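You operate a simulated robot arm through the tools that you are given. There is no shell and no other tool. Be economical: measure what you need, move in short steps, check, and stop when the job is done.

You are at the controls of a simulated robot arm. One attempt, no reset.

JOB
Cap the open vial, put it in the rack on the shaker, clamp the rack and shake once on HIGH.
Fine: cap it first; free well; a whole run, till it shows DONE and the samples are even; then dial to 0; the rack stays clamped.

Only the result counts: the job must be done as asked and must still hold three seconds after the hand-in. Knocking over, shifting, dropping, spilling or breaking anything else fails it. Lids that push on must go on centred and level and be pressed home; caps that screw on are set level and turned clockwise until they are tight.

ROBOT AND FRAMES
A 7-joint arm with a two-finger parallel gripper on a trunk, on a base that drives. Base frame: it is fixed to the floor where the robot stands at the start and does not move with it; the origin is under the middle of the robot, x ahead of it, y to its left, z up; the surface under the hand at the start is at about z = 0.85. Lengths are in m, angles in degrees, forces in N, time in s.
Its first joint turns from -166.0 to 166.0 degrees. Places, roughly: clamp bar [0.5, -0.7, 1]; shaker dial [0.4, -0.7, 0.9]; shaker start key [0.4, -0.6, 0.9]; vial cap (4x4x2 cm) [0.5, -0.4, 0.9]; vial rack (19x6x3 cm) [0.6, -0.7, 1]. Payload 3.43 kg.
The tool frame sits at the grasp point between the pads (the TCP): z along the fingers, y along the line on which they close. The tips reach 0.03 m beyond it. The gripper opens to 0.094 m. The fingers are 0.028 m wide and 0.01 m thick; the gripper's body (0.05 by 0.096 m) begins 0.055 m behind the TCP.
Orientation is that of the tool frame in the base frame, as a unit quaternion [w, x, y, z]. With the fingers straight down and closing along the base's y, the tool's x points along the base's -x, its y along +y and its z along -z.

CONTROLS
- The arm moves only by the tool apply_moves. Its argument "targets" is a list of rows, each a list of 6 numbers: the shift along the base's x, y, z in mm, then the turn, a rotation vector about the base's x, y, z in degrees. In form: [[dx, dy, dz, wx, wy, wz], ...]. A call has 1 to 10 rows; each row is the pose to reach, as a shift and turn from the pose commanded when the call began. "jaw" is the opening in per cent of the stroke, from 0 (shut) to 100 (fully open), set as the call begins (left out, the last holds). Each row takes 0.2 s and may step no farther than 0.05 m and 8.6 degrees from the row before; otherwise, or with a gripper value out of range, the whole call is refused. A pose out of reach is approached as far as the arm can. The call stops where the force on the tool passes 90 N (or 10 N more than at its start, if that is more) or the arm is blocked; 0.2 s more then pass. Each finger travels about 0.045 m/s and halts on what it meets, pressing with about 21 N; the grip force reading is that of the motor and also rises with nothing between the fingers. The clock runs only during rows and for 0.2 s after the last one: add rows that repeat a pose to give the fingers time. The reply holds the time, the measured pose of the TCP, the force on the tool along the base axes, the opening and the grip force, in the units named above and with some noise, with the torque about the TCP (base axes, N m) and any sound that the robot's microphone picked up.
- Cameras (640 x 400 px; columns grow to the right, rows downward): "scene" is now at [0.0011, 0.1718, 1.418]; the picture's right is [-0.69, -0.73, 0.00], its down [-0.33, 0.32, -0.89] and it looks along [0.64, -0.61, -0.46] (base axes); focal length 254 px, centre (320, 200). "wrist" rides on the gripper at [0.076, 0.014, -0.103] in the tool frame; the picture's right is [-0.18, 0.98, 0.00], its down [-0.75, -0.14, -0.64] and it looks along [-0.63, -0.12, 0.77] (tool axes); focal length 243 px, centre (320, 200). There is no depth. A picture from a camera that has moved, and an enlarged one, comes with that camera's place and axes in the base frame and with its lens. The place of the scene camera against the robot may be out by one fixed shift of up to 0.025 m in any direction.
- get_image(camera): a new picture of that camera. The clock stands still meanwhile.
- drive_base(legs): drives the robot by 1 to 6 legs, each [ahead, turn to the left] in m and degrees, along the robot's own axes; the way and the turn of a leg run together, so that a leg with both is an arc; at most 1.5 m and 180 degrees a leg. The arm and the cameras ride along, it lands a little off, and it stops where it bumps. It gives what a move gives.
- turn_head(pan, tilt): turns the head with the scene camera to pan (to the left, within 120 degrees either way) and tilt (down, from -29 to 69), counted from straight ahead of the robot. It gives what a move gives.
- inspect(camera, box): a new picture of the part [left, top, right, bottom] of that camera's present view, enlarged. The clock stands still meanwhile.
- sign_off(): hands the job in; it is judged then, once.

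Work in short steps. Places have to be worked out from the pictures, the camera data and where the tool is seen: move nearer, look again, correct. Check each grasp and each placing, and mend what went wrong. You have 120 turns and 78 pictures in all, those below and enlarged ones among them. Open the gripper and draw the arm clear of the work before you hand the job in, unless the task says otherwise; then end with one line.

The tools are called after "Call:" by a JSON object that holds its "fn" and its "kwargs". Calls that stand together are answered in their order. apply_moves: Moves the arm, as the interface text tells. Its arguments: {"type":"object","properties":{"targets":{"type":"array"},"jaw":{"type":"number"}},"required":["targets"]} The other tools are called the same way: drive_base (legs) drives the base; turn_head (pan, tilt) turns the head that bears the scene camera; get_image (camera) takes a picture; inspect (camera, box) takes an enlarged picture of a part of a camera's view; sign_off () hands the job in.

At the start:

```text
time: 0.0
eef_pos: [0.5482, -0.2387, 1.2133]
tool_rot: [0.0, 0.002, 1.0, 0.0]
wrist_force: [-0.4, -0.8, 0.2]
ft_torque: [0.01, 0.0, 0.01]
grip_width: 0.0942
gripper_force: 0.1
robot x, y, heading: [0.0035, -0.0003, 0.1]
head pan, tilt: [-43.5, 27.4]
```

scene: 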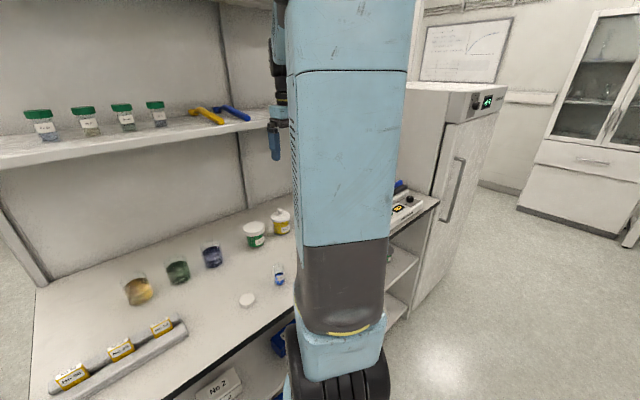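
wrist: 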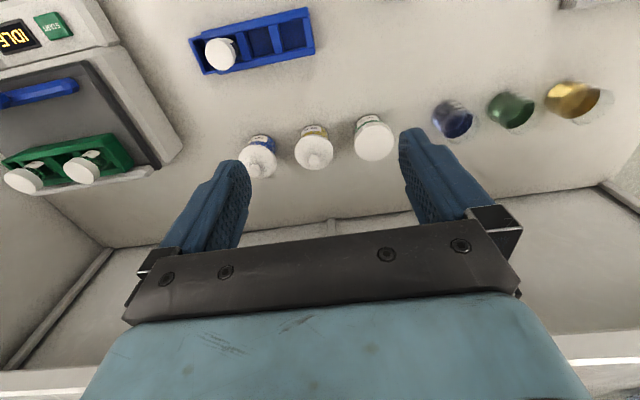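

The scene view is partly blocked by the arm. I turn the head toward the shaker and take a wrist picture after backing the hand towards the robot a bit.

Call:
{"fn": "apply_moves", "kwargs": {"targets": [[-30, 0, 0, 0, 0, 0], [-60, 0, 0, 0, 0, 0], [-80, 0, 0, 0, 0, 0]]}}

Call:
{"fn": "turn_head", "kwargs": {"pan": -60, "tilt": 35}}

Call:
{"fn": "get_image", "kwargs": {"camera": "wrist"}}

Call:
{"fn": "get_image", "kwargs": {"camera": "scene"}}

```text
time: 0.8
eef_pos: [0.4684, -0.2383, 1.2152]
tool_rot: [0.0, 0.001, 1.0, 0.0]
wrist_force: [0.0, 0.1, 0.7]
ft_torque: [0.0, 0.03, -0.04]
grip_width: 0.0942
gripper_force: 0.1
robot x, y, heading: [-0.0006, -0.003, -0.2]
head pan, tilt: [-43.5, 27.4]
```

```text
time: 1.6
eef_pos: [0.4679, -0.2372, 1.2144]
tool_rot: [0.001, 0.002, 1.0, 0.0]
wrist_force: [-0.4, -0.1, 0.8]
ft_torque: [-0.02, -0.04, 0.01]
grip_width: 0.0941
gripper_force: 0.1
robot x, y, heading: [-0.0004, -0.005, -0.1]
head pan, tilt: [-60.0, 35.0]
```

```text
75 pictures are left
camera wrist: at [0.3906, -0.2245, 1.318], right [0.19, 0.98, 0.0], down [0.75, -0.14, 0.64], along [0.63, -0.12, -0.77], focal length 243 px, centre (320, 200)
```

wrist: 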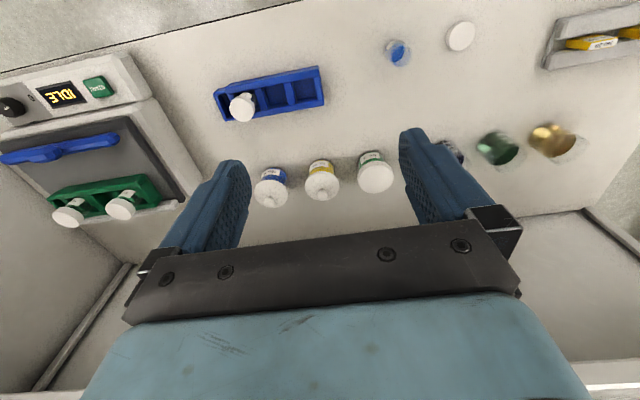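

```text
74 pictures are left
camera scene: at [-0.0212, 0.1585, 1.4061], right [-0.87, -0.5, 0.0], down [-0.29, 0.5, -0.82], along [0.41, -0.71, -0.57], focal length 254 px, centre (320, 200)
```

scene: 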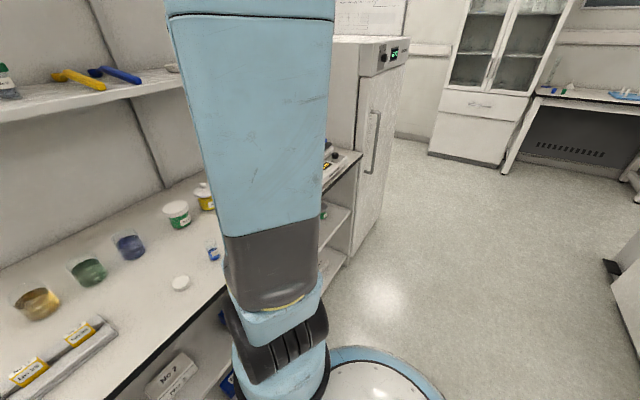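

The open vial (blue contents) seems to be near (0.48,-0.12), a white disc near (0.48,-0.02) and a white-capped thing in a blue tray near (0.50,-0.37). I enlarge these.

Call:
{"fn": "inspect", "kwargs": {"camera": "wrist", "box": [360, 0, 520, 100]}}

Call:
{"fn": "inspect", "kwargs": {"camera": "wrist", "box": [190, 50, 350, 150]}}

Call:
{"fn": "inspect", "kwargs": {"camera": "wrist", "box": [0, 50, 240, 230]}}

```text
4.00 times, centred on (440, 50) of wrist
camera zoom: at [0.3906, -0.2245, 1.318], right [0.19, 0.98, 0.0], down [0.75, -0.14, 0.64], along [0.63, -0.12, -0.77], focal length 970 px, centre (-160, 800)
```

zoom: 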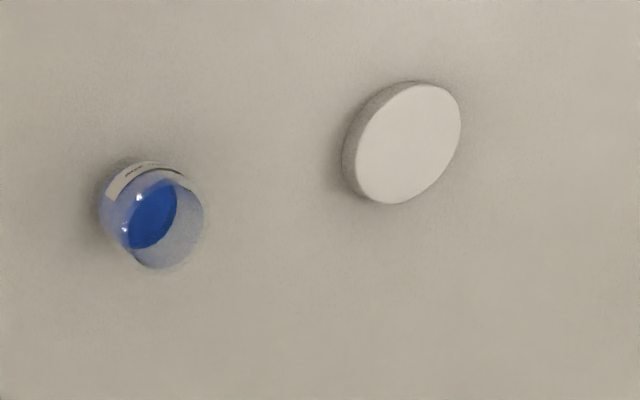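

```text
4.00 times, centred on (270, 100) of wrist
camera zoom: at [0.3906, -0.2245, 1.318], right [0.19, 0.98, 0.0], down [0.75, -0.14, 0.64], along [0.63, -0.12, -0.77], focal length 970 px, centre (520, 600)
```

zoom: 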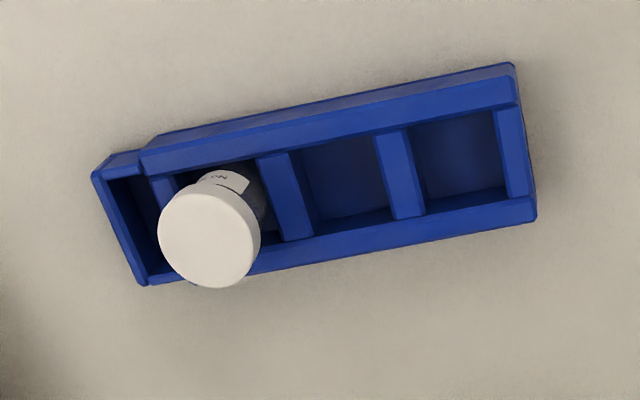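

```text
2.22 times, centred on (120, 140) of wrist
camera zoom: at [0.3906, -0.2245, 1.318], right [0.19, 0.98, 0.0], down [0.75, -0.14, 0.64], along [0.63, -0.12, -0.77], focal length 539 px, centre (764, 333)
```

zoom: 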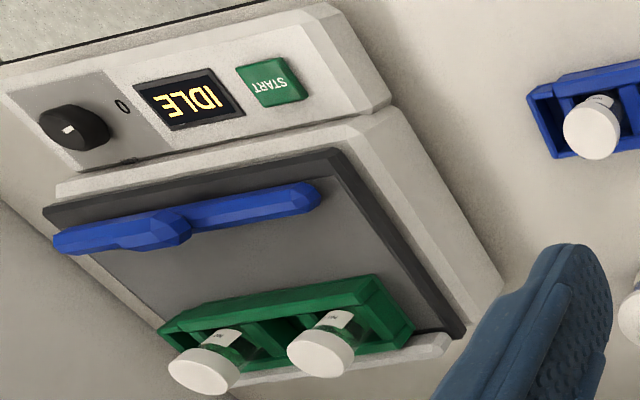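

The green rack on the shaker holds capped vials; the blue rack holds another capped vial. I move closer over the open vial and disc to measure them.

Call:
{"fn": "apply_moves", "kwargs": {"targets": [[10, 30, -40, 0, 0, 0], [10, 70, -70, 0, 0, 0], [10, 115, -90, 0, 0, 0], [10, 150, -120, 0, 0, 0]]}}

Call:
{"fn": "get_image", "kwargs": {"camera": "wrist"}}

Call:
{"fn": "turn_head", "kwargs": {"pan": -35, "tilt": 35}}

Call:
{"fn": "get_image", "kwargs": {"camera": "scene"}}

```text
refused: row 1 steps farther than a row can; nothing moved
```

```text
70 pictures are left
camera wrist: at [0.3906, -0.2245, 1.318], right [0.19, 0.98, 0.0], down [0.75, -0.14, 0.64], along [0.63, -0.12, -0.77], focal length 243 px, centre (320, 200)
```

wrist: 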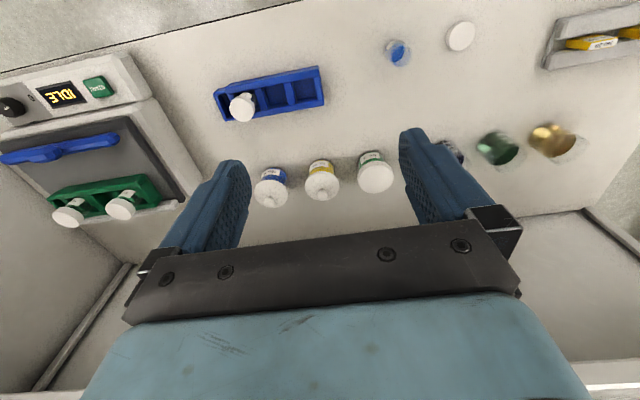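

```text
time: 2.5
eef_pos: [0.4682, -0.2379, 1.2152]
tool_rot: [0.0, 0.002, 1.0, 0.0]
wrist_force: [0.2, 0.5, 0.2]
ft_torque: [0.02, 0.01, 0.04]
grip_width: 0.0941
gripper_force: 0.1
robot x, y, heading: [-0.0014, -0.0031, 0.2]
head pan, tilt: [-35.0, 35.0]
```

```text
69 pictures are left
camera scene: at [0.0068, 0.1841, 1.4061], right [-0.57, -0.82, 0.0], down [-0.47, 0.33, -0.82], along [0.67, -0.47, -0.57], focal length 254 px, centre (320, 200)
```

scene: 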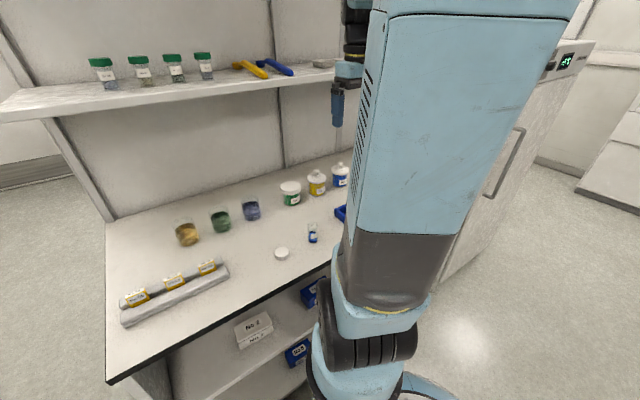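

The step was too long; I repeat it with shorter rows.

Call:
{"fn": "apply_moves", "kwargs": {"targets": [[5, 30, -25, 0, 0, 0], [10, 60, -50, 0, 0, 0], [10, 90, -80, 0, 0, 0], [10, 120, -110, 0, 0, 0], [10, 150, -140, 0, 0, 0]]}}

Call:
{"fn": "get_image", "kwargs": {"camera": "wrist"}}

Call:
{"fn": "inspect", "kwargs": {"camera": "scene", "box": [260, 150, 380, 270]}}

```text
time: 3.7
eef_pos: [0.4802, -0.087, 1.0757]
tool_rot: [0.001, 0.003, 1.0, 0.0]
wrist_force: [0.0, -0.2, 0.8]
ft_torque: [0.0, -0.01, 0.0]
grip_width: 0.0938
gripper_force: 0.0
robot x, y, heading: [-0.0027, 0.0017, -0.2]
head pan, tilt: [-35.0, 35.0]
```

```text
68 pictures are left
camera wrist: at [0.4027, -0.0743, 1.1784], right [0.19, 0.98, 0.0], down [0.75, -0.15, 0.64], along [0.63, -0.12, -0.77], focal length 243 px, centre (320, 200)
```

wrist: 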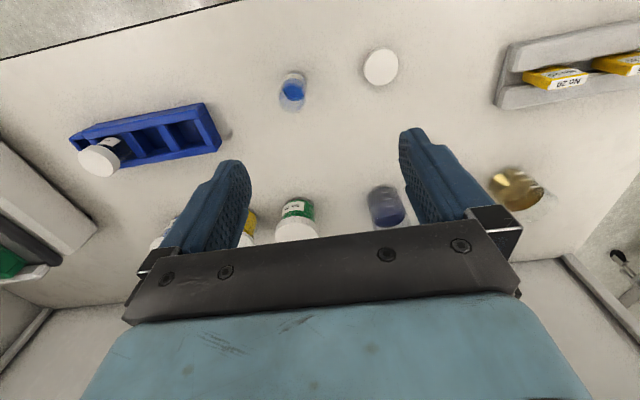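

```text
3.33 times, centred on (320, 210) of scene
camera zoom: at [0.0067, 0.1841, 1.4061], right [-0.57, -0.82, 0.0], down [-0.47, 0.33, -0.82], along [0.67, -0.47, -0.57], focal length 848 px, centre (320, 167)
```

zoom: 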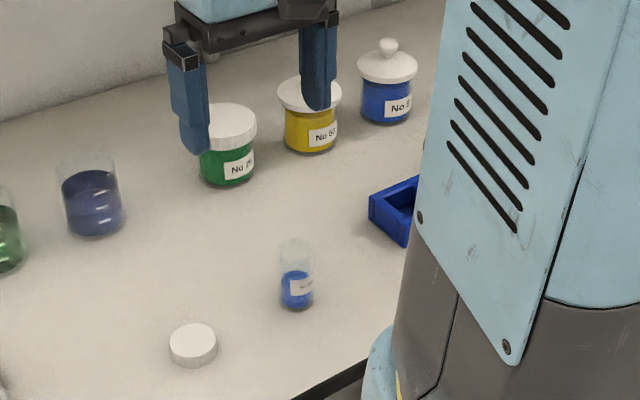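

I enlarge the open vial, disc and blue rack from here.

Call:
{"fn": "inspect", "kwargs": {"camera": "wrist", "box": [260, 30, 420, 130]}}

Call:
{"fn": "inspect", "kwargs": {"camera": "wrist", "box": [60, 90, 230, 190]}}

```text
4.00 times, centred on (340, 80) of wrist
camera zoom: at [0.4027, -0.0743, 1.1784], right [0.19, 0.98, 0.0], down [0.75, -0.15, 0.64], along [0.63, -0.12, -0.77], focal length 970 px, centre (240, 680)
```

zoom: 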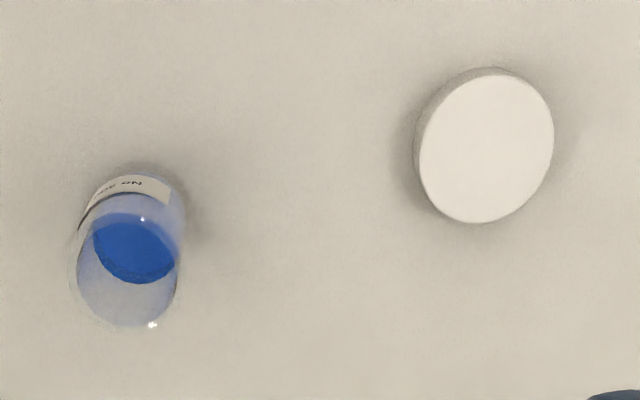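

```text
3.76 times, centred on (145, 140) of wrist
camera zoom: at [0.4027, -0.0743, 1.1784], right [0.19, 0.98, 0.0], down [0.75, -0.15, 0.64], along [0.63, -0.12, -0.77], focal length 913 px, centre (979, 426)
```

zoom: 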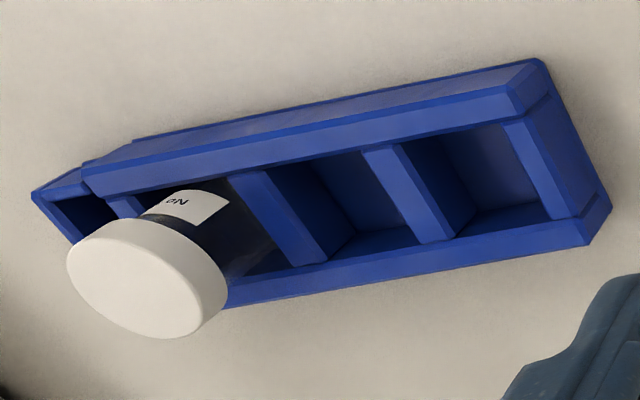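

The loose disc (≈4 cm) near (0.475,-0.017) is the cap, and the open vial (≈3 cm wide, ≈6 cm tall) is near (0.48,-0.12). I go above the cap with the jaw partly open and look again.

Call:
{"fn": "apply_moves", "kwargs": {"targets": [[-5, 35, -25, 0, 0, 0], [-5, 70, -50, 0, 0, 0], [-5, 70, -80, 0, 0, 0], [-5, 70, -80, 0, 0, 0]], "jaw": 75}}

Call:
{"fn": "get_image", "kwargs": {"camera": "wrist"}}

Call:
{"fn": "inspect", "kwargs": {"camera": "scene", "box": [230, 170, 350, 290]}}

```text
time: 4.7
eef_pos: [0.4702, -0.0193, 0.9949]
tool_rot: [0.0, 0.003, 1.0, 0.0]
wrist_force: [0.4, -0.6, -0.1]
ft_torque: [0.02, 0.0, 0.01]
grip_width: 0.0705
gripper_force: 0.1
robot x, y, heading: [0.001, -0.0017, -0.0]
head pan, tilt: [-35.0, 35.0]
```

```text
64 pictures are left
camera wrist: at [0.3947, -0.0057, 1.0978], right [0.19, 0.98, 0.0], down [0.75, -0.14, 0.64], along [0.63, -0.12, -0.77], focal length 243 px, centre (320, 200)
```

wrist: 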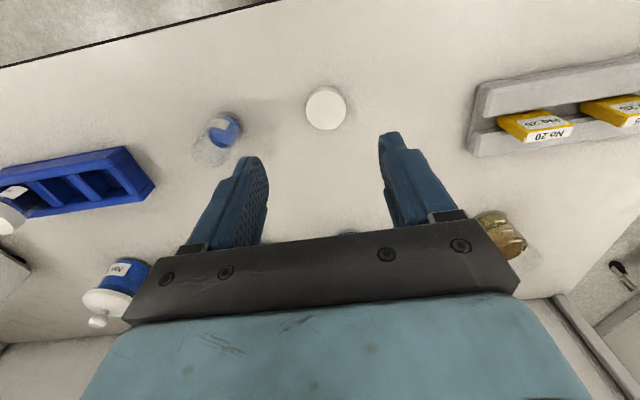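

```text
3.33 times, centred on (290, 230) of scene
camera zoom: at [0.0069, 0.1842, 1.4061], right [-0.57, -0.82, 0.0], down [-0.47, 0.33, -0.82], along [0.67, -0.47, -0.57], focal length 848 px, centre (420, 100)
```

zoom: 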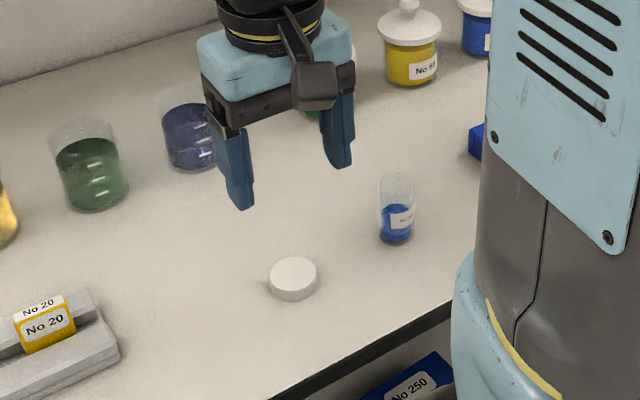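

Cap computed at (0.475,-0.0155). Aligning and descending in two stages, tips to just above the table.

Call:
{"fn": "apply_moves", "kwargs": {"targets": [[5, 4, -30, 0, 0, 0], [5, 4, -60, 0, 0, 0], [5, 4, -85, 0, 0, 0], [5, 4, -100, 0, 0, 0]]}}

Call:
{"fn": "get_image", "kwargs": {"camera": "wrist"}}

Call:
{"fn": "inspect", "kwargs": {"camera": "scene", "box": [230, 170, 350, 290]}}

```text
time: 5.7
eef_pos: [0.4975, -0.0129, 0.9018]
tool_rot: [-0.003, 0.003, 1.0, -0.001]
wrist_force: [-0.6, -0.1, -0.7]
ft_torque: [0.0, -0.04, 0.04]
grip_width: 0.0705
gripper_force: 0.1
out of reach, approached as far as the arm can: row 2, 3, 4
robot x, y, heading: [0.0025, -0.0037, 0.0]
head pan, tilt: [-35.0, 35.0]
```

```text
62 pictures are left
camera wrist: at [0.4216, 0.0, 1.0053], right [0.19, 0.98, 0.0], down [0.76, -0.14, 0.64], along [0.63, -0.12, -0.77], focal length 243 px, centre (320, 200)
```

wrist: 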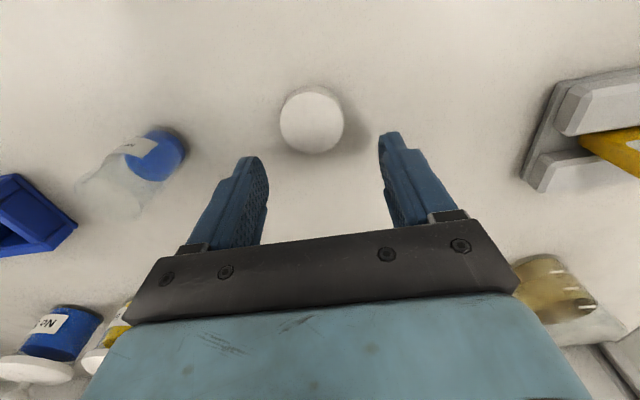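

```text
3.33 times, centred on (290, 230) of scene
camera zoom: at [0.0066, 0.1842, 1.4061], right [-0.57, -0.82, 0.0], down [-0.47, 0.33, -0.82], along [0.67, -0.47, -0.57], focal length 848 px, centre (420, 100)
```

zoom: 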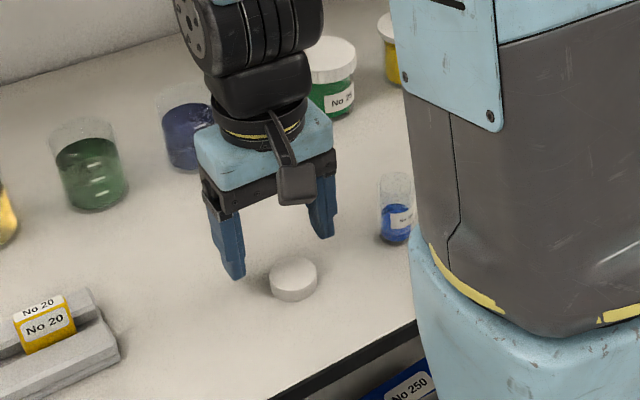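

The spot is inside the minimum reach. I lift the hand and back the base by 0.12 m.

Call:
{"fn": "apply_moves", "kwargs": {"targets": [[10, 0, 40, 0, 0, 0], [20, 0, 85, 0, 0, 0], [20, 0, 130, 0, 0, 0]]}}

Call:
{"fn": "drive_base", "kwargs": {"legs": [[-0.13, 0]]}}

```text
time: 6.5
eef_pos: [0.5184, -0.0149, 1.0314]
tool_rot: [0.0, 0.003, 1.0, -0.001]
wrist_force: [0.0, -0.1, -1.2]
ft_torque: [0.02, 0.06, -0.02]
grip_width: 0.0708
gripper_force: 0.0
robot x, y, heading: [-0.0017, -0.0024, -0.3]
head pan, tilt: [-35.0, 35.0]
```

```text
time: 7.8
eef_pos: [0.3895, -0.0143, 1.0308]
tool_rot: [0.0, 0.004, 1.0, -0.001]
wrist_force: [-0.3, 0.6, -0.1]
ft_torque: [-0.02, -0.02, 0.06]
grip_width: 0.0705
gripper_force: 0.1
robot x, y, heading: [-0.1316, -0.0003, -0.1]
head pan, tilt: [-35.0, 35.0]
```

Base is now at x=-0.13. I move over the cap and descend to z≈0.93, then check.

Call:
{"fn": "apply_moves", "kwargs": {"targets": [[40, 0, -20, 0, 0, 0], [80, -1, -40, 0, 0, 0], [85, -1, -75, 0, 0, 0], [85, -1, -100, 0, 0, 0], [85, -1, -100, 0, 0, 0]]}}

Call:
{"fn": "get_image", "kwargs": {"camera": "wrist"}}

```text
time: 9.0
eef_pos: [0.4705, -0.0151, 0.9298]
tool_rot: [0.0, 0.004, 1.0, -0.001]
wrist_force: [0.4, -0.5, 1.3]
ft_torque: [-0.02, -0.01, 0.0]
grip_width: 0.0706
gripper_force: 0.0
robot x, y, heading: [-0.1299, -0.003, -0.1]
head pan, tilt: [-35.0, 35.0]
```

```text
60 pictures are left
camera wrist: at [0.3953, -0.0011, 1.033], right [0.19, 0.98, 0.0], down [0.75, -0.15, 0.64], along [0.63, -0.12, -0.77], focal length 243 px, centre (320, 200)
```

wrist: 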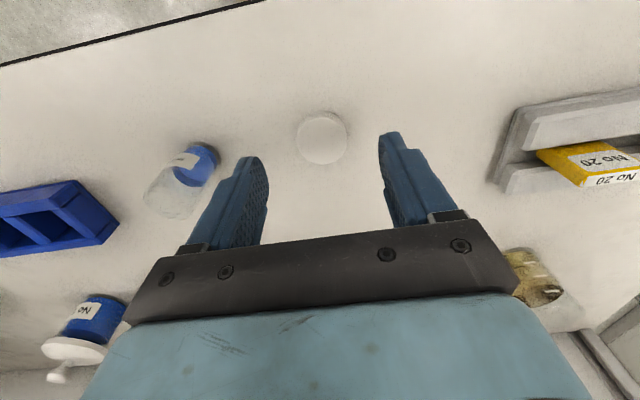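

Cap at (0.475,-0.015); small correction and descend to z≈0.887.

Call:
{"fn": "apply_moves", "kwargs": {"targets": [[3, 0, -20, 0, 0, 0], [3, 0, -38, 0, 0, 0], [3, 0, -43, 0, 0, 0], [3, 0, -43, 0, 0, 0]]}}

Call:
{"fn": "get_image", "kwargs": {"camera": "wrist"}}

Call:
{"fn": "inspect", "kwargs": {"camera": "scene", "box": [290, 150, 410, 270]}}

```text
time: 10.0
eef_pos: [0.4771, -0.0151, 0.8872]
tool_rot: [0.0, 0.003, 1.0, 0.0]
wrist_force: [-0.3, 0.5, -0.2]
ft_torque: [0.02, 0.01, -0.01]
grip_width: 0.0705
gripper_force: 0.0
robot x, y, heading: [-0.1296, -0.0012, -0.1]
head pan, tilt: [-35.0, 35.0]
```

```text
59 pictures are left
camera wrist: at [0.399, -0.0013, 0.9899], right [0.19, 0.98, 0.0], down [0.75, -0.15, 0.64], along [0.63, -0.12, -0.77], focal length 243 px, centre (320, 200)
```

wrist: 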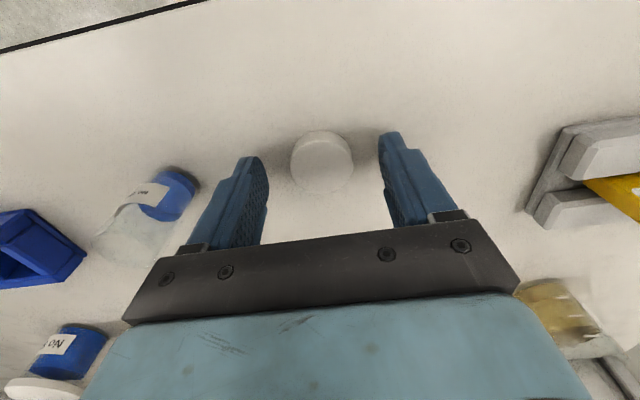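

```text
3.33 times, centred on (350, 210) of scene
camera zoom: at [-0.1216, 0.1843, 1.4061], right [-0.58, -0.82, 0.0], down [-0.47, 0.33, -0.82], along [0.67, -0.47, -0.57], focal length 848 px, centre (220, 167)
```

zoom: 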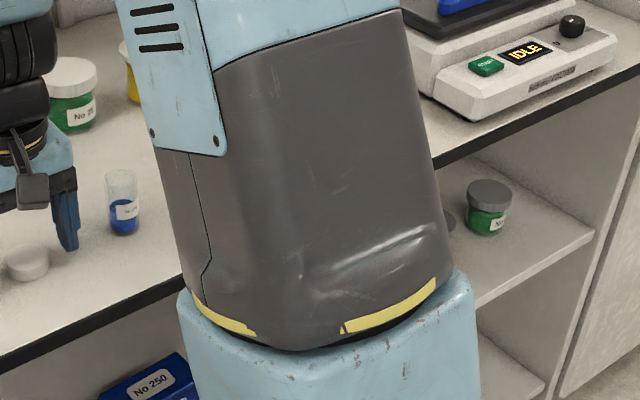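

The cap is about 3 mm nearer than the tip centre; I shift -3 mm and close the fingers.

Call:
{"fn": "apply_moves", "kwargs": {"targets": [[-3, 0, 0, 0, 0, 0], [-3, 0, 0, 0, 0, 0], [-3, 0, 0, 0, 0, 0], [-3, 0, 0, 0, 0, 0]], "jaw": 20}}

Call:
{"fn": "inspect", "kwargs": {"camera": "wrist", "box": [220, 90, 420, 215]}}

```text
time: 11.0
eef_pos: [0.4724, -0.0154, 0.8882]
tool_rot: [0.0, 0.003, 1.0, 0.0]
wrist_force: [0.2, 0.2, 1.0]
ft_torque: [0.03, 0.0, -0.02]
grip_width: 0.0368
gripper_force: 21.0
robot x, y, heading: [-0.1283, -0.002, 0.0]
head pan, tilt: [-35.0, 35.0]
```

```text
3.20 times, centred on (320, 152) of wrist
camera zoom: at [0.3962, -0.0016, 0.9902], right [0.19, 0.98, 0.0], down [0.75, -0.15, 0.64], along [0.63, -0.12, -0.77], focal length 776 px, centre (320, 352)
```

zoom: 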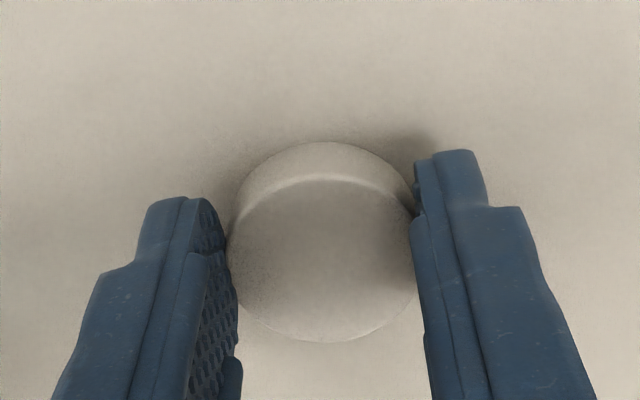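

Gripped at 37 mm. I lift the cap and move it to above the vial, staying high.

Call:
{"fn": "apply_moves", "kwargs": {"targets": [[0, 0, 30, 0, 0, 0], [0, 0, 70, 0, 0, 0], [0, 0, 110, 0, 0, 0], [-20, -40, 110, 0, 0, 0], [-20, -40, 110, 0, 0, 0]]}}

Call:
{"fn": "get_image", "kwargs": {"camera": "wrist"}}

```text
time: 12.2
eef_pos: [0.4535, -0.0554, 0.9987]
tool_rot: [0.0, 0.003, 1.0, 0.001]
wrist_force: [-0.1, -0.2, -0.1]
ft_torque: [-0.03, -0.03, -0.02]
grip_width: 0.0365
gripper_force: 20.9
robot x, y, heading: [-0.1288, -0.0022, 0.0]
head pan, tilt: [-35.0, 35.0]
```

```text
56 pictures are left
camera wrist: at [0.3767, -0.0412, 1.1032], right [0.19, 0.98, 0.0], down [0.75, -0.15, 0.64], along [0.63, -0.12, -0.77], focal length 243 px, centre (320, 200)
```

wrist: 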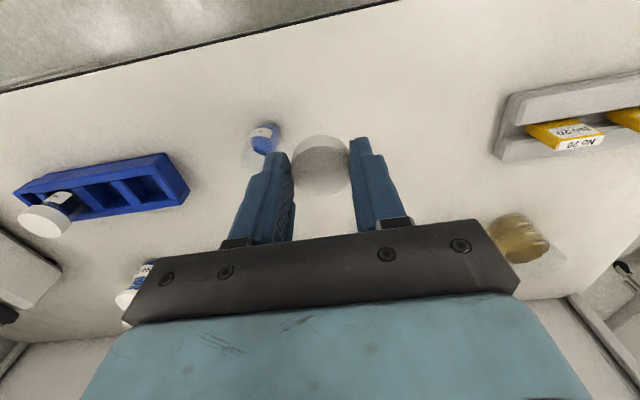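

I shift the hand to the left so the vial is in clear view, to pin its axis.

Call:
{"fn": "apply_moves", "kwargs": {"targets": [[0, 40, 0, 0, 0, 0], [0, 40, 0, 0, 0, 0]]}}

Call:
{"fn": "inspect", "kwargs": {"camera": "wrist", "box": [140, 70, 360, 210]}}

```text
time: 12.8
eef_pos: [0.4552, -0.0177, 1.001]
tool_rot: [0.001, 0.004, 1.0, 0.0]
wrist_force: [0.5, -0.8, 0.5]
ft_torque: [-0.02, -0.08, -0.02]
grip_width: 0.0364
gripper_force: 20.9
robot x, y, heading: [-0.1285, -0.0052, -0.1]
head pan, tilt: [-35.0, 35.0]
```

```text
2.86 times, centred on (250, 140) of wrist
camera zoom: at [0.379, -0.0031, 1.1042], right [0.19, 0.98, 0.0], down [0.75, -0.15, 0.64], along [0.63, -0.12, -0.77], focal length 693 px, centre (520, 371)
```

zoom: 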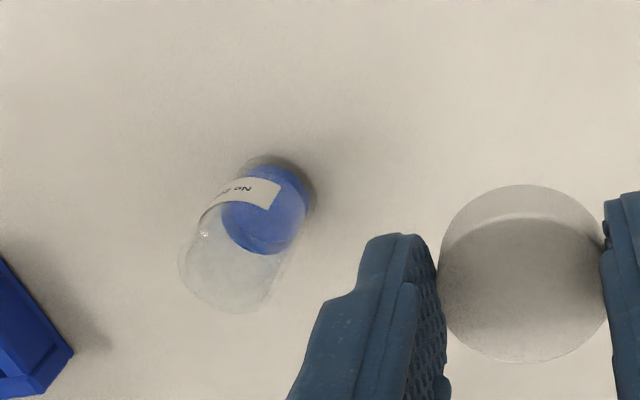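

Vial axis ≈ (0.480,-0.121), rim z ≈ 0.907. I move the cap above it (about 2 cm clear) and check from both cameras.

Call:
{"fn": "apply_moves", "kwargs": {"targets": [[10, -40, 0, 0, 0, 0], [25, -80, 0, 0, 0, 0], [25, -104, 0, 0, 0, 0], [25, -104, -34, 0, 0, 0], [25, -104, -34, 0, 0, 0]]}}

Call:
{"fn": "inspect", "kwargs": {"camera": "wrist", "box": [220, 70, 420, 215]}}

Call:
{"fn": "inspect", "kwargs": {"camera": "scene", "box": [270, 170, 370, 250]}}

```text
time: 14.0
eef_pos: [0.4786, -0.1217, 0.9648]
tool_rot: [0.0, 0.003, 1.0, 0.0]
wrist_force: [0.9, -0.4, 0.1]
ft_torque: [0.0, -0.02, 0.0]
grip_width: 0.0364
gripper_force: 21.3
robot x, y, heading: [-0.1275, 0.0023, -0.1]
head pan, tilt: [-35.0, 35.0]
```

```text
2.76 times, centred on (320, 142) of wrist
camera zoom: at [0.403, -0.1082, 1.0678], right [0.19, 0.98, 0.0], down [0.75, -0.15, 0.64], along [0.63, -0.12, -0.77], focal length 669 px, centre (320, 359)
```

zoom: 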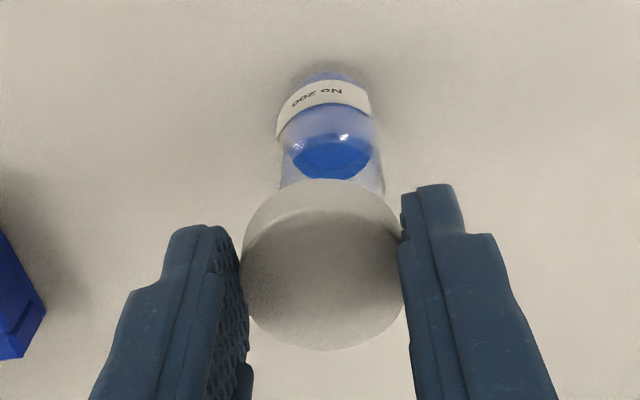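

```text
5.00 times, centred on (320, 210) of scene
camera zoom: at [-0.1217, 0.1843, 1.4061], right [-0.58, -0.82, 0.0], down [-0.47, 0.33, -0.82], along [0.67, -0.47, -0.57], focal length 1272 px, centre (320, 150)
```

zoom: 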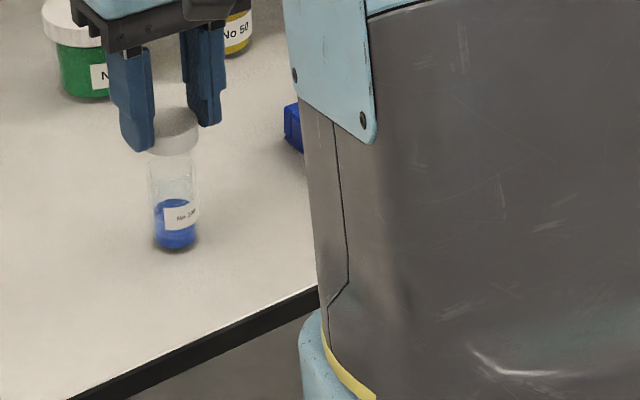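

From the wrist the vial seems a few mm right (+y) of the cap's centre; I enlarge more to measure it.

Call:
{"fn": "inspect", "kwargs": {"camera": "wrist", "box": [280, 80, 360, 145]}}

Call:
{"fn": "inspect", "kwargs": {"camera": "scene", "box": [270, 180, 320, 225]}}

```text
6.15 times, centred on (320, 112) of wrist
camera zoom: at [0.403, -0.1082, 1.0678], right [0.19, 0.98, 0.0], down [0.75, -0.15, 0.64], along [0.63, -0.12, -0.77], focal length 1493 px, centre (320, 738)
```

zoom: 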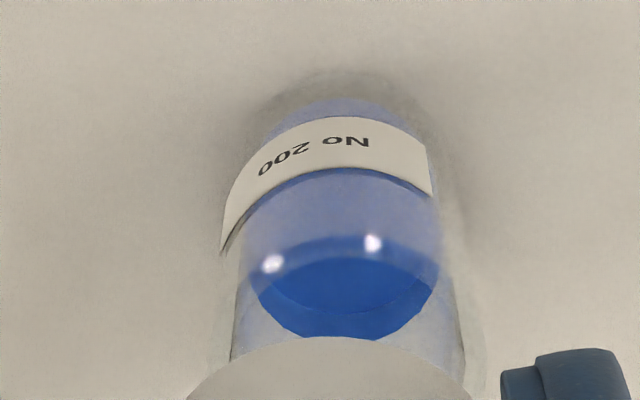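

```text
8.89 times, centred on (295, 202) of scene
camera zoom: at [-0.1217, 0.1843, 1.4061], right [-0.58, -0.82, 0.0], down [-0.47, 0.33, -0.82], along [0.67, -0.47, -0.57], focal length 2262 px, centre (542, 178)
```

zoom: 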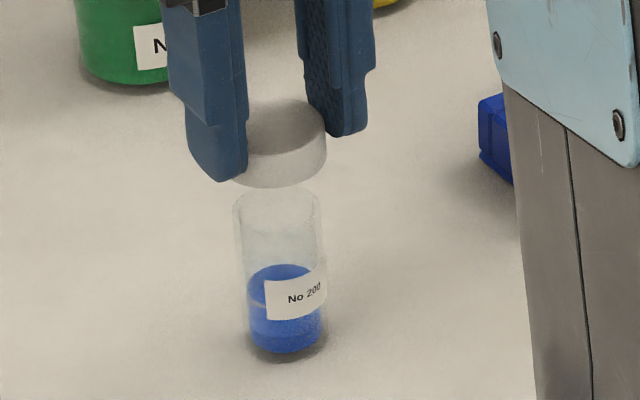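

Wrist view: vial axis ≈3.5 mm toward +y from the cap. I shift +3 mm in y and turn the hand +80° about z, to measure x sideways (also useful as room for clockwise screwing).

Call:
{"fn": "apply_moves", "kwargs": {"targets": [[1, 3.3, 0, 0, 0, 8], [1, 3.3, 0, 0, 0, 16], [1, 3.3, 0, 0, 0, 24], [1, 3.3, 0, 0, 0, 32], [1, 3.3, 0, 0, 0, 40], [1, 3.3, 0, 0, 0, 48], [1, 3.3, 0, 0, 0, 56], [1, 3.3, 0, 0, 0, 64], [1, 3.3, 0, 0, 0, 72], [1, 3.3, 0, 0, 0, 80]]}}

Call:
{"fn": "inspect", "kwargs": {"camera": "wrist", "box": [260, 60, 380, 190]}}

Call:
{"fn": "inspect", "kwargs": {"camera": "scene", "box": [270, 180, 320, 225]}}

```text
time: 16.2
eef_pos: [0.481, -0.1171, 0.9636]
tool_rot: [0.0, -0.641, 0.767, 0.0]
wrist_force: [0.5, 0.1, 0.2]
ft_torque: [-0.01, -0.04, 0.0]
grip_width: 0.0365
gripper_force: 20.5
robot x, y, heading: [-0.1309, -0.0028, -0.2]
head pan, tilt: [-35.0, 35.0]
```

```text
3.08 times, centred on (320, 125) of wrist
camera zoom: at [0.4519, -0.1904, 1.0663], right [-0.93, 0.36, 0.0], down [0.27, 0.72, 0.64], along [0.23, 0.6, -0.77], focal length 746 px, centre (320, 431)
```

zoom: 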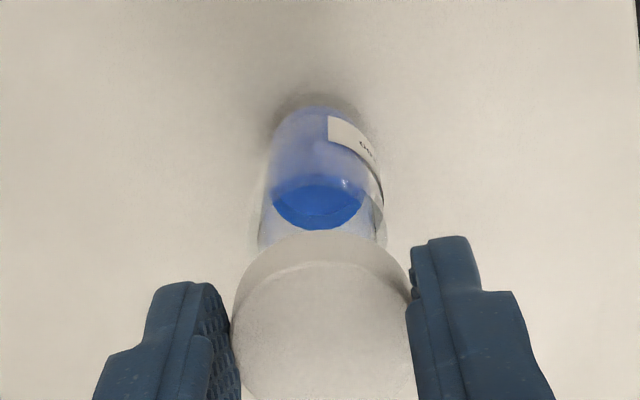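

```text
8.89 times, centred on (295, 202) of scene
camera zoom: at [-0.1216, 0.1843, 1.4061], right [-0.58, -0.82, 0.0], down [-0.47, 0.33, -0.82], along [0.67, -0.47, -0.57], focal length 2262 px, centre (542, 178)
```

zoom: 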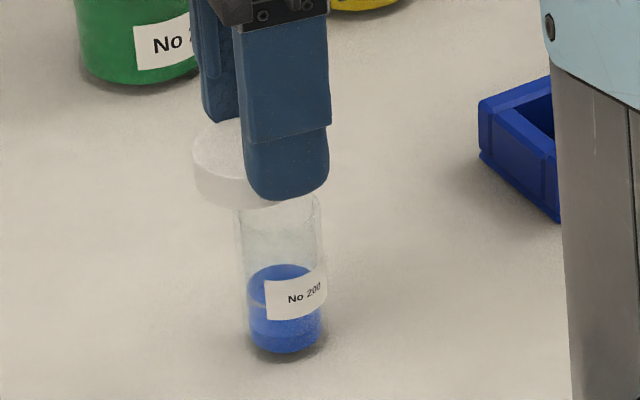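

The cap is held several mm off the tool axis (toward tool −x), so I'll set it back down, turn the hand back 80° and re-squeeze, which centres it both ways. First back to the free spot.

Call:
{"fn": "apply_moves", "kwargs": {"targets": [[0, 20, 20, 0, 0, 0], [-2, 60, 20, 0, 0, 0], [-4, 100, 20, 0, 0, 0], [-4, 103, -20, 0, 0, 0], [-4, 103, -55, 0, 0, 0], [-4, 103, -70, 0, 0, 0], [-4, 103, -75, 0, 0, 0], [-4, 103, -78, 0, 0, 0]]}}

```text
time: 18.0
eef_pos: [0.4763, -0.0149, 0.8881]
tool_rot: [0.001, -0.64, 0.768, -0.001]
wrist_force: [0.8, -0.7, 25.1]
ft_torque: [0.1, -0.08, -0.02]
grip_width: 0.0364
gripper_force: 20.4
robot x, y, heading: [-0.1294, 0.0006, -0.1]
head pan, tilt: [-35.0, 35.0]
```

Contact with the table at z≈0.888 (25 N). I open, then lower 4 mm and turn the hand back by 80°.

Call:
{"fn": "apply_moves", "kwargs": {"targets": [[0, 0, 2, 0, 0, 0], [0, 0, 2, 0, 0, 0], [0, 0, 2, 0, 0, 0], [0, 0, 2, 0, 0, 0]], "jaw": 70}}

Call:
{"fn": "apply_moves", "kwargs": {"targets": [[0, 0, 0, 0, 0, -8], [0, 0, 0, 0, 0, -16], [0, 0, 0, 0, 0, -24], [0, 0, 0, 0, 0, -32], [0, 0, 0, 0, 0, -40], [0, 0, 0, 0, 0, -48], [0, 0, 0, 0, 0, -56], [0, 0, 0, 0, 0, -64], [0, 0, 0, 0, 0, -72], [0, 0, 0, 0, 0, -80]]}}

Call:
{"fn": "inspect", "kwargs": {"camera": "wrist", "box": [220, 90, 420, 215]}}

```text
time: 19.0
eef_pos: [0.4755, -0.0149, 0.8873]
tool_rot: [0.0, -0.64, 0.768, 0.0]
wrist_force: [0.6, -0.7, 0.1]
ft_torque: [0.0, -0.01, 0.01]
grip_width: 0.066
gripper_force: 0.1
robot x, y, heading: [-0.1253, -0.0039, -0.3]
head pan, tilt: [-35.0, 35.0]
```

```text
time: 21.2
eef_pos: [0.4747, -0.0149, 0.8877]
tool_rot: [0.0, 0.006, 1.0, 0.0]
wrist_force: [0.5, -0.4, 0.2]
ft_torque: [-0.01, -0.02, 0.0]
grip_width: 0.0659
gripper_force: 0.1
robot x, y, heading: [-0.1314, 0.0011, 0.1]
head pan, tilt: [-35.0, 35.0]
```

```text
3.20 times, centred on (320, 152) of wrist
camera zoom: at [0.3987, -0.0001, 0.9901], right [0.19, 0.98, 0.0], down [0.75, -0.15, 0.64], along [0.63, -0.12, -0.77], focal length 776 px, centre (320, 352)
```

zoom: 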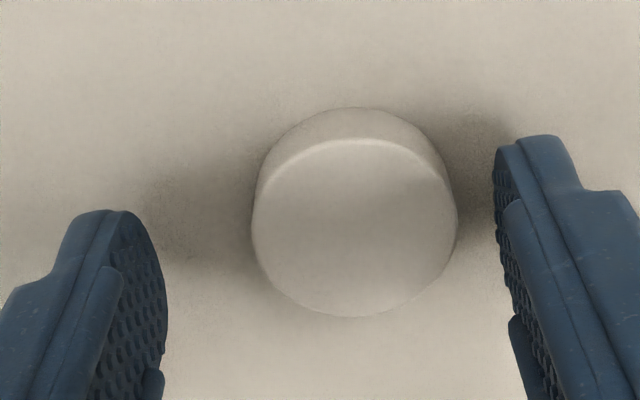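

Confirmed: the cap is 7 mm toward +y and now centred in x. I lower 5 mm and close to centre it.

Call:
{"fn": "apply_moves", "kwargs": {"targets": [[0, 0, -5, 0, 0, 0], [0, 0, -5, 0, 0, 0]]}}

Call:
{"fn": "apply_moves", "kwargs": {"targets": [[0, 0, 0, 0, 0, 0], [0, 0, 0, 0, 0, 0], [0, 0, 0, 0, 0, 0], [0, 0, 0, 0, 0, 0]], "jaw": 20}}

Call:
{"fn": "inspect", "kwargs": {"camera": "wrist", "box": [220, 90, 420, 215]}}

```text
time: 21.8
eef_pos: [0.475, -0.0146, 0.8833]
tool_rot: [0.0, 0.003, 1.0, 0.0]
wrist_force: [0.7, 0.6, -0.3]
ft_torque: [0.0, -0.01, -0.02]
grip_width: 0.0657
gripper_force: 0.0
robot x, y, heading: [-0.127, 0.0006, -0.2]
head pan, tilt: [-35.0, 35.0]
```

```text
time: 22.8
eef_pos: [0.4753, -0.0144, 0.8832]
tool_rot: [-0.001, 0.004, 1.0, 0.0]
wrist_force: [0.1, -0.7, -0.1]
ft_torque: [-0.03, -0.01, -0.06]
grip_width: 0.0365
gripper_force: 21.0
robot x, y, heading: [-0.1255, 0.0007, 0.2]
head pan, tilt: [-35.0, 35.0]
```

```text
3.20 times, centred on (320, 152) of wrist
camera zoom: at [0.3985, -0.001, 0.9855], right [0.19, 0.98, 0.0], down [0.75, -0.15, 0.64], along [0.63, -0.12, -0.77], focal length 776 px, centre (320, 352)
```

zoom: 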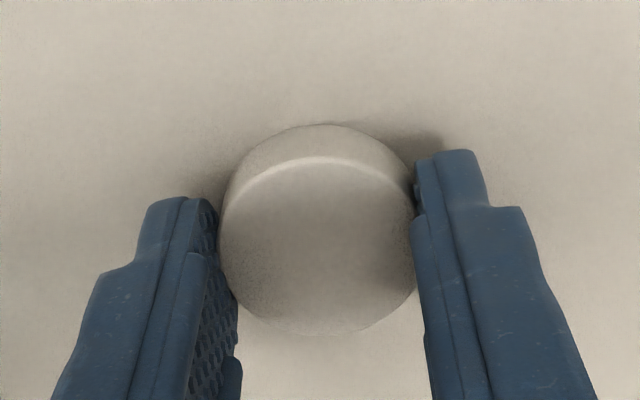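

Cap now centred in the grip. Lift and carry it to just above the vial at (0.479,-0.1186).

Call:
{"fn": "apply_moves", "kwargs": {"targets": [[0, 0, 40, 0, 0, 0], [0, 0, 85, 0, 0, 0], [2, -35, 95, 0, 0, 0], [4, -75, 95, 0, 0, 0], [4, -104, 95, 0, 0, 0], [4, -104, 75, 0, 0, 0], [4, -104, 75, 0, 0, 0]]}}

Call:
{"fn": "inspect", "kwargs": {"camera": "wrist", "box": [260, 60, 380, 190]}}

Call:
{"fn": "inspect", "kwargs": {"camera": "scene", "box": [270, 180, 320, 225]}}

```text
time: 24.4
eef_pos: [0.4796, -0.1192, 0.9605]
tool_rot: [0.0, 0.004, 1.0, 0.0]
wrist_force: [1.1, -0.7, 0.4]
ft_torque: [-0.02, 0.01, -0.03]
grip_width: 0.0368
gripper_force: 21.1
robot x, y, heading: [-0.1308, -0.0012, -0.1]
head pan, tilt: [-35.0, 35.0]
```

```text
3.08 times, centred on (320, 125) of wrist
camera zoom: at [0.4034, -0.1051, 1.0635], right [0.19, 0.98, 0.0], down [0.75, -0.15, 0.64], along [0.63, -0.12, -0.77], focal length 746 px, centre (320, 431)
```

zoom: 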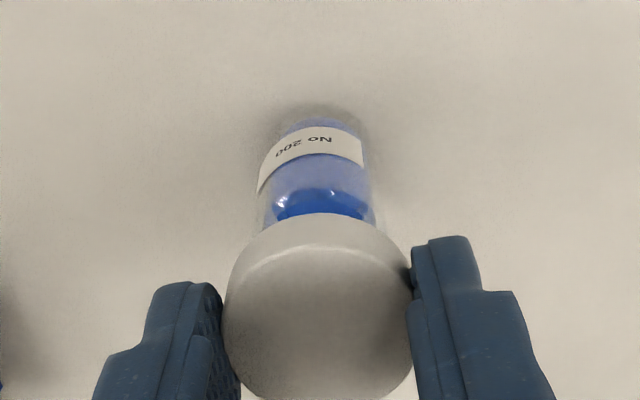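

```text
8.89 times, centred on (295, 202) of scene
camera zoom: at [-0.1217, 0.1843, 1.4061], right [-0.58, -0.82, 0.0], down [-0.47, 0.33, -0.82], along [0.67, -0.47, -0.57], focal length 2262 px, centre (542, 178)
```

zoom: 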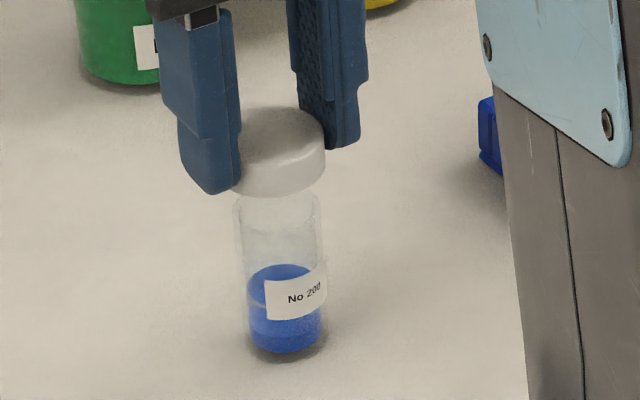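

Both views now agree on alignment. I turn the hand +80° about the cap's axis to check x and gain turning room.

Call:
{"fn": "apply_moves", "kwargs": {"targets": [[0, 0, 0, 0, 0, 8], [0, 0, 0, 0, 0, 16], [0, 0, 0, 0, 0, 24], [0, 0, 0, 0, 0, 32], [0, 0, 0, 0, 0, 40], [0, 0, 0, 0, 0, 48], [0, 0, 0, 0, 0, 56], [0, 0, 0, 0, 0, 64], [0, 0, 0, 0, 0, 72], [0, 0, 0, 0, 0, 80]]}}

Call:
{"fn": "inspect", "kwargs": {"camera": "wrist", "box": [260, 60, 380, 190]}}

Call:
{"fn": "inspect", "kwargs": {"camera": "scene", "box": [270, 180, 320, 225]}}

```text
time: 26.6
eef_pos: [0.4791, -0.1167, 0.9562]
tool_rot: [0.0, -0.641, 0.768, 0.0]
wrist_force: [-0.6, -0.3, 0.9]
ft_torque: [0.0, -0.03, -0.01]
grip_width: 0.0366
gripper_force: 21.1
robot x, y, heading: [-0.1286, 0.0014, 0.0]
head pan, tilt: [-35.0, 35.0]
```

```text
3.08 times, centred on (320, 125) of wrist
camera zoom: at [0.451, -0.1913, 1.0597], right [-0.93, 0.36, 0.0], down [0.27, 0.72, 0.64], along [0.23, 0.6, -0.77], focal length 746 px, centre (320, 431)
```

zoom: 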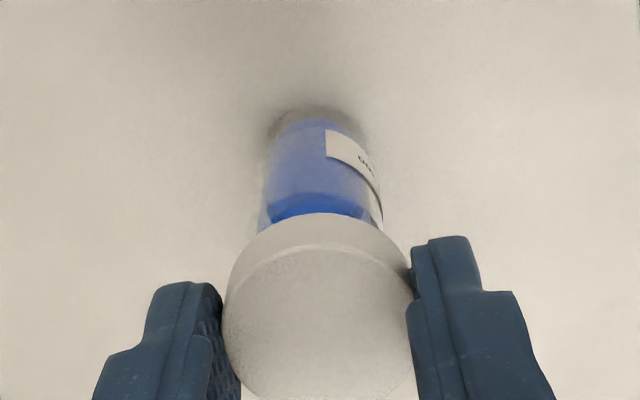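

```text
8.89 times, centred on (295, 202) of scene
camera zoom: at [-0.1216, 0.1843, 1.4061], right [-0.58, -0.82, 0.0], down [-0.47, 0.33, -0.82], along [0.67, -0.47, -0.57], focal length 2262 px, centre (542, 178)
```

zoom: 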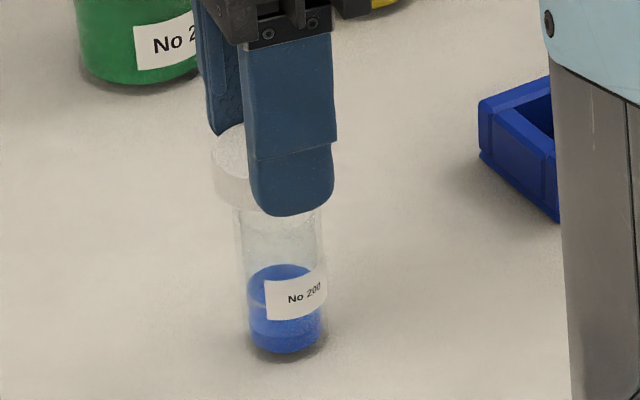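

Aligned within about 1 mm; I apply (-0.5,-1) mm and lower gently in small steps.

Call:
{"fn": "apply_moves", "kwargs": {"targets": [[-0.5, -1, -3, 0, 0, 0], [-0.5, -1, -6, 0, 0, 0], [-0.5, -1, -9, 0, 0, 0], [-0.5, -1, -11, 0, 0, 0], [-0.5, -1, -11, 0, 0, 0]]}}

Call:
{"fn": "inspect", "kwargs": {"camera": "scene", "box": [270, 180, 320, 225]}}

```text
time: 27.8
eef_pos: [0.4791, -0.1196, 0.9454]
tool_rot: [0.0, -0.64, 0.768, 0.0]
wrist_force: [1.0, -0.3, 0.0]
ft_torque: [-0.03, 0.01, 0.0]
grip_width: 0.0369
gripper_force: 20.7
robot x, y, heading: [-0.1295, 0.0014, -0.2]
head pan, tilt: [-35.0, 35.0]
```

```text
8.89 times, centred on (295, 202) of scene
camera zoom: at [-0.1216, 0.1843, 1.4061], right [-0.58, -0.82, 0.0], down [-0.47, 0.33, -0.82], along [0.67, -0.47, -0.57], focal length 2262 px, centre (542, 178)
```

zoom: 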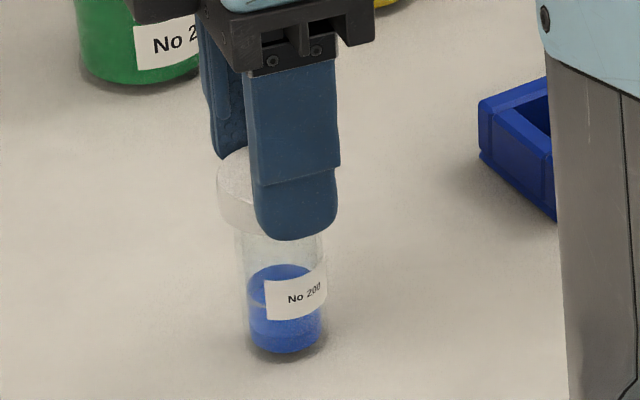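

No contact force yet; continue lowering 2 mm at a time.

Call:
{"fn": "apply_moves", "kwargs": {"targets": [[0, 0, -2, 0, 0, 0], [0, 0, -4, 0, 0, 0], [0, 0, -6, 0, 0, 0], [0, 0, -6, 0, 0, 0]]}}

Call:
{"fn": "inspect", "kwargs": {"camera": "scene", "box": [270, 180, 320, 225]}}

```text
time: 28.8
eef_pos: [0.4788, -0.1182, 0.9401]
tool_rot: [0.0, -0.64, 0.768, 0.0]
wrist_force: [-0.1, -0.4, -0.5]
ft_torque: [-0.02, 0.0, 0.03]
grip_width: 0.0365
gripper_force: 20.6
robot x, y, heading: [-0.1281, 0.0015, -0.2]
head pan, tilt: [-35.0, 35.0]
```

```text
8.89 times, centred on (295, 202) of scene
camera zoom: at [-0.1216, 0.1843, 1.4061], right [-0.58, -0.82, 0.0], down [-0.47, 0.33, -0.82], along [0.67, -0.47, -0.57], focal length 2262 px, centre (542, 178)
```

zoom: 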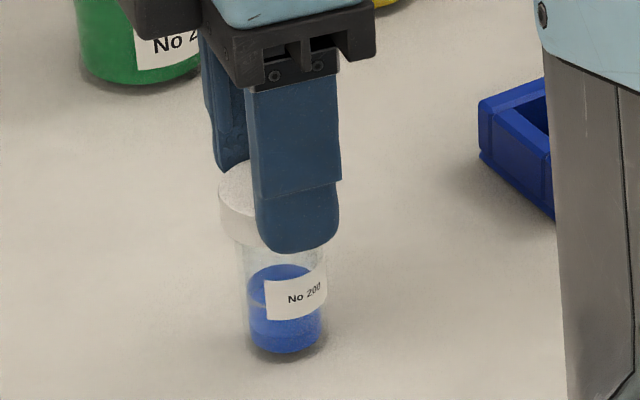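

The cap is sliding over the neck without force. Continue until contact.

Call:
{"fn": "apply_moves", "kwargs": {"targets": [[0, 0, -2, 0, 0, 0], [0, 0, -4, 0, 0, 0], [0, 0, -6, 0, 0, 0], [0, 0, -8, 0, 0, 0], [0, 0, -8, 0, 0, 0]]}}

```text
time: 30.0
eef_pos: [0.4794, -0.1188, 0.9324]
tool_rot: [0.0, -0.64, 0.769, 0.0]
wrist_force: [0.5, 0.1, 0.2]
ft_torque: [0.0, 0.01, 0.01]
grip_width: 0.0367
gripper_force: 21.0
robot x, y, heading: [-0.1327, -0.0028, -0.1]
head pan, tilt: [-35.0, 35.0]
```

Call:
{"fn": "inspect", "kwargs": {"camera": "scene", "box": [270, 180, 320, 225]}}

Call:
{"fn": "apply_moves", "kwargs": {"targets": [[0, 0, -1, 0, 0, 0], [0, 0, -2, 0, 0, 0], [0, 0, -3, 0, 0, 0], [0, 0, -4, 0, 0, 0], [0, 0, -4, 0, 0, 0]]}}

```text
8.89 times, centred on (295, 202) of scene
camera zoom: at [-0.1216, 0.1843, 1.4061], right [-0.58, -0.82, 0.0], down [-0.47, 0.33, -0.82], along [0.67, -0.47, -0.57], focal length 2262 px, centre (542, 178)
```

zoom: 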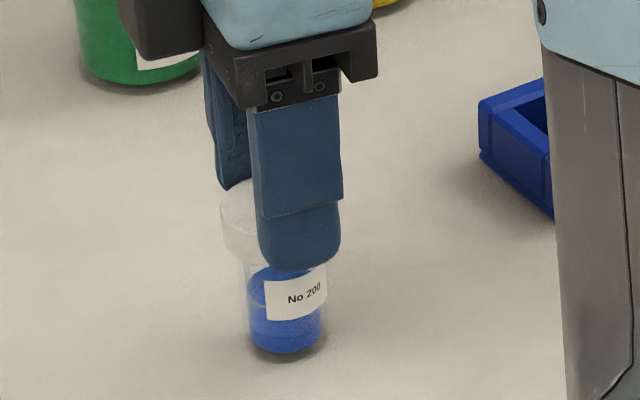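

```text
time: 31.2
eef_pos: [0.4796, -0.1186, 0.9293]
tool_rot: [0.0, -0.64, 0.769, -0.001]
wrist_force: [4.6, -0.5, 25.9]
ft_torque: [0.06, -0.16, -0.02]
grip_width: 0.0365
gripper_force: 20.6
robot x, y, heading: [-0.1314, 0.0005, -0.3]
head pan, tilt: [-35.0, 35.0]
heard: snap
```

A snap was heard at ~26 N: a push-on cap. I press 1.5 mm more to ensure it is home, then relieve.

Call:
{"fn": "apply_moves", "kwargs": {"targets": [[0, 0, -1, 0, 0, 0], [0, 0, -1.5, 0, 0, 0]]}}

Call:
{"fn": "apply_moves", "kwargs": {"targets": [[0, 0, 3, 0, 0, 0], [0, 0, 3, 0, 0, 0]]}}

Call:
{"fn": "inspect", "kwargs": {"camera": "scene", "box": [270, 180, 320, 225]}}

```text
time: 31.8
eef_pos: [0.4788, -0.119, 0.9283]
tool_rot: [0.0, -0.64, 0.768, 0.0]
wrist_force: [4.1, -1.5, 24.1]
ft_torque: [-0.05, -0.12, 0.0]
grip_width: 0.0368
gripper_force: 21.5
robot x, y, heading: [-0.1272, -0.0024, -0.0]
head pan, tilt: [-35.0, 35.0]
```

```text
time: 32.4
eef_pos: [0.478, -0.1187, 0.9299]
tool_rot: [-0.001, -0.64, 0.769, 0.001]
wrist_force: [0.0, -0.7, -0.7]
ft_torque: [0.01, -0.01, -0.04]
grip_width: 0.0367
gripper_force: 21.0
robot x, y, heading: [-0.1327, -0.0027, 0.1]
head pan, tilt: [-35.0, 35.0]
```

```text
8.89 times, centred on (295, 202) of scene
camera zoom: at [-0.1216, 0.1843, 1.4061], right [-0.58, -0.82, 0.0], down [-0.47, 0.33, -0.82], along [0.67, -0.47, -0.57], focal length 2262 px, centre (542, 178)
```

zoom: 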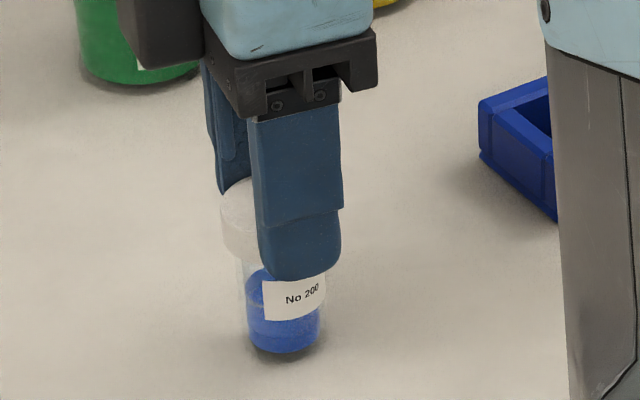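

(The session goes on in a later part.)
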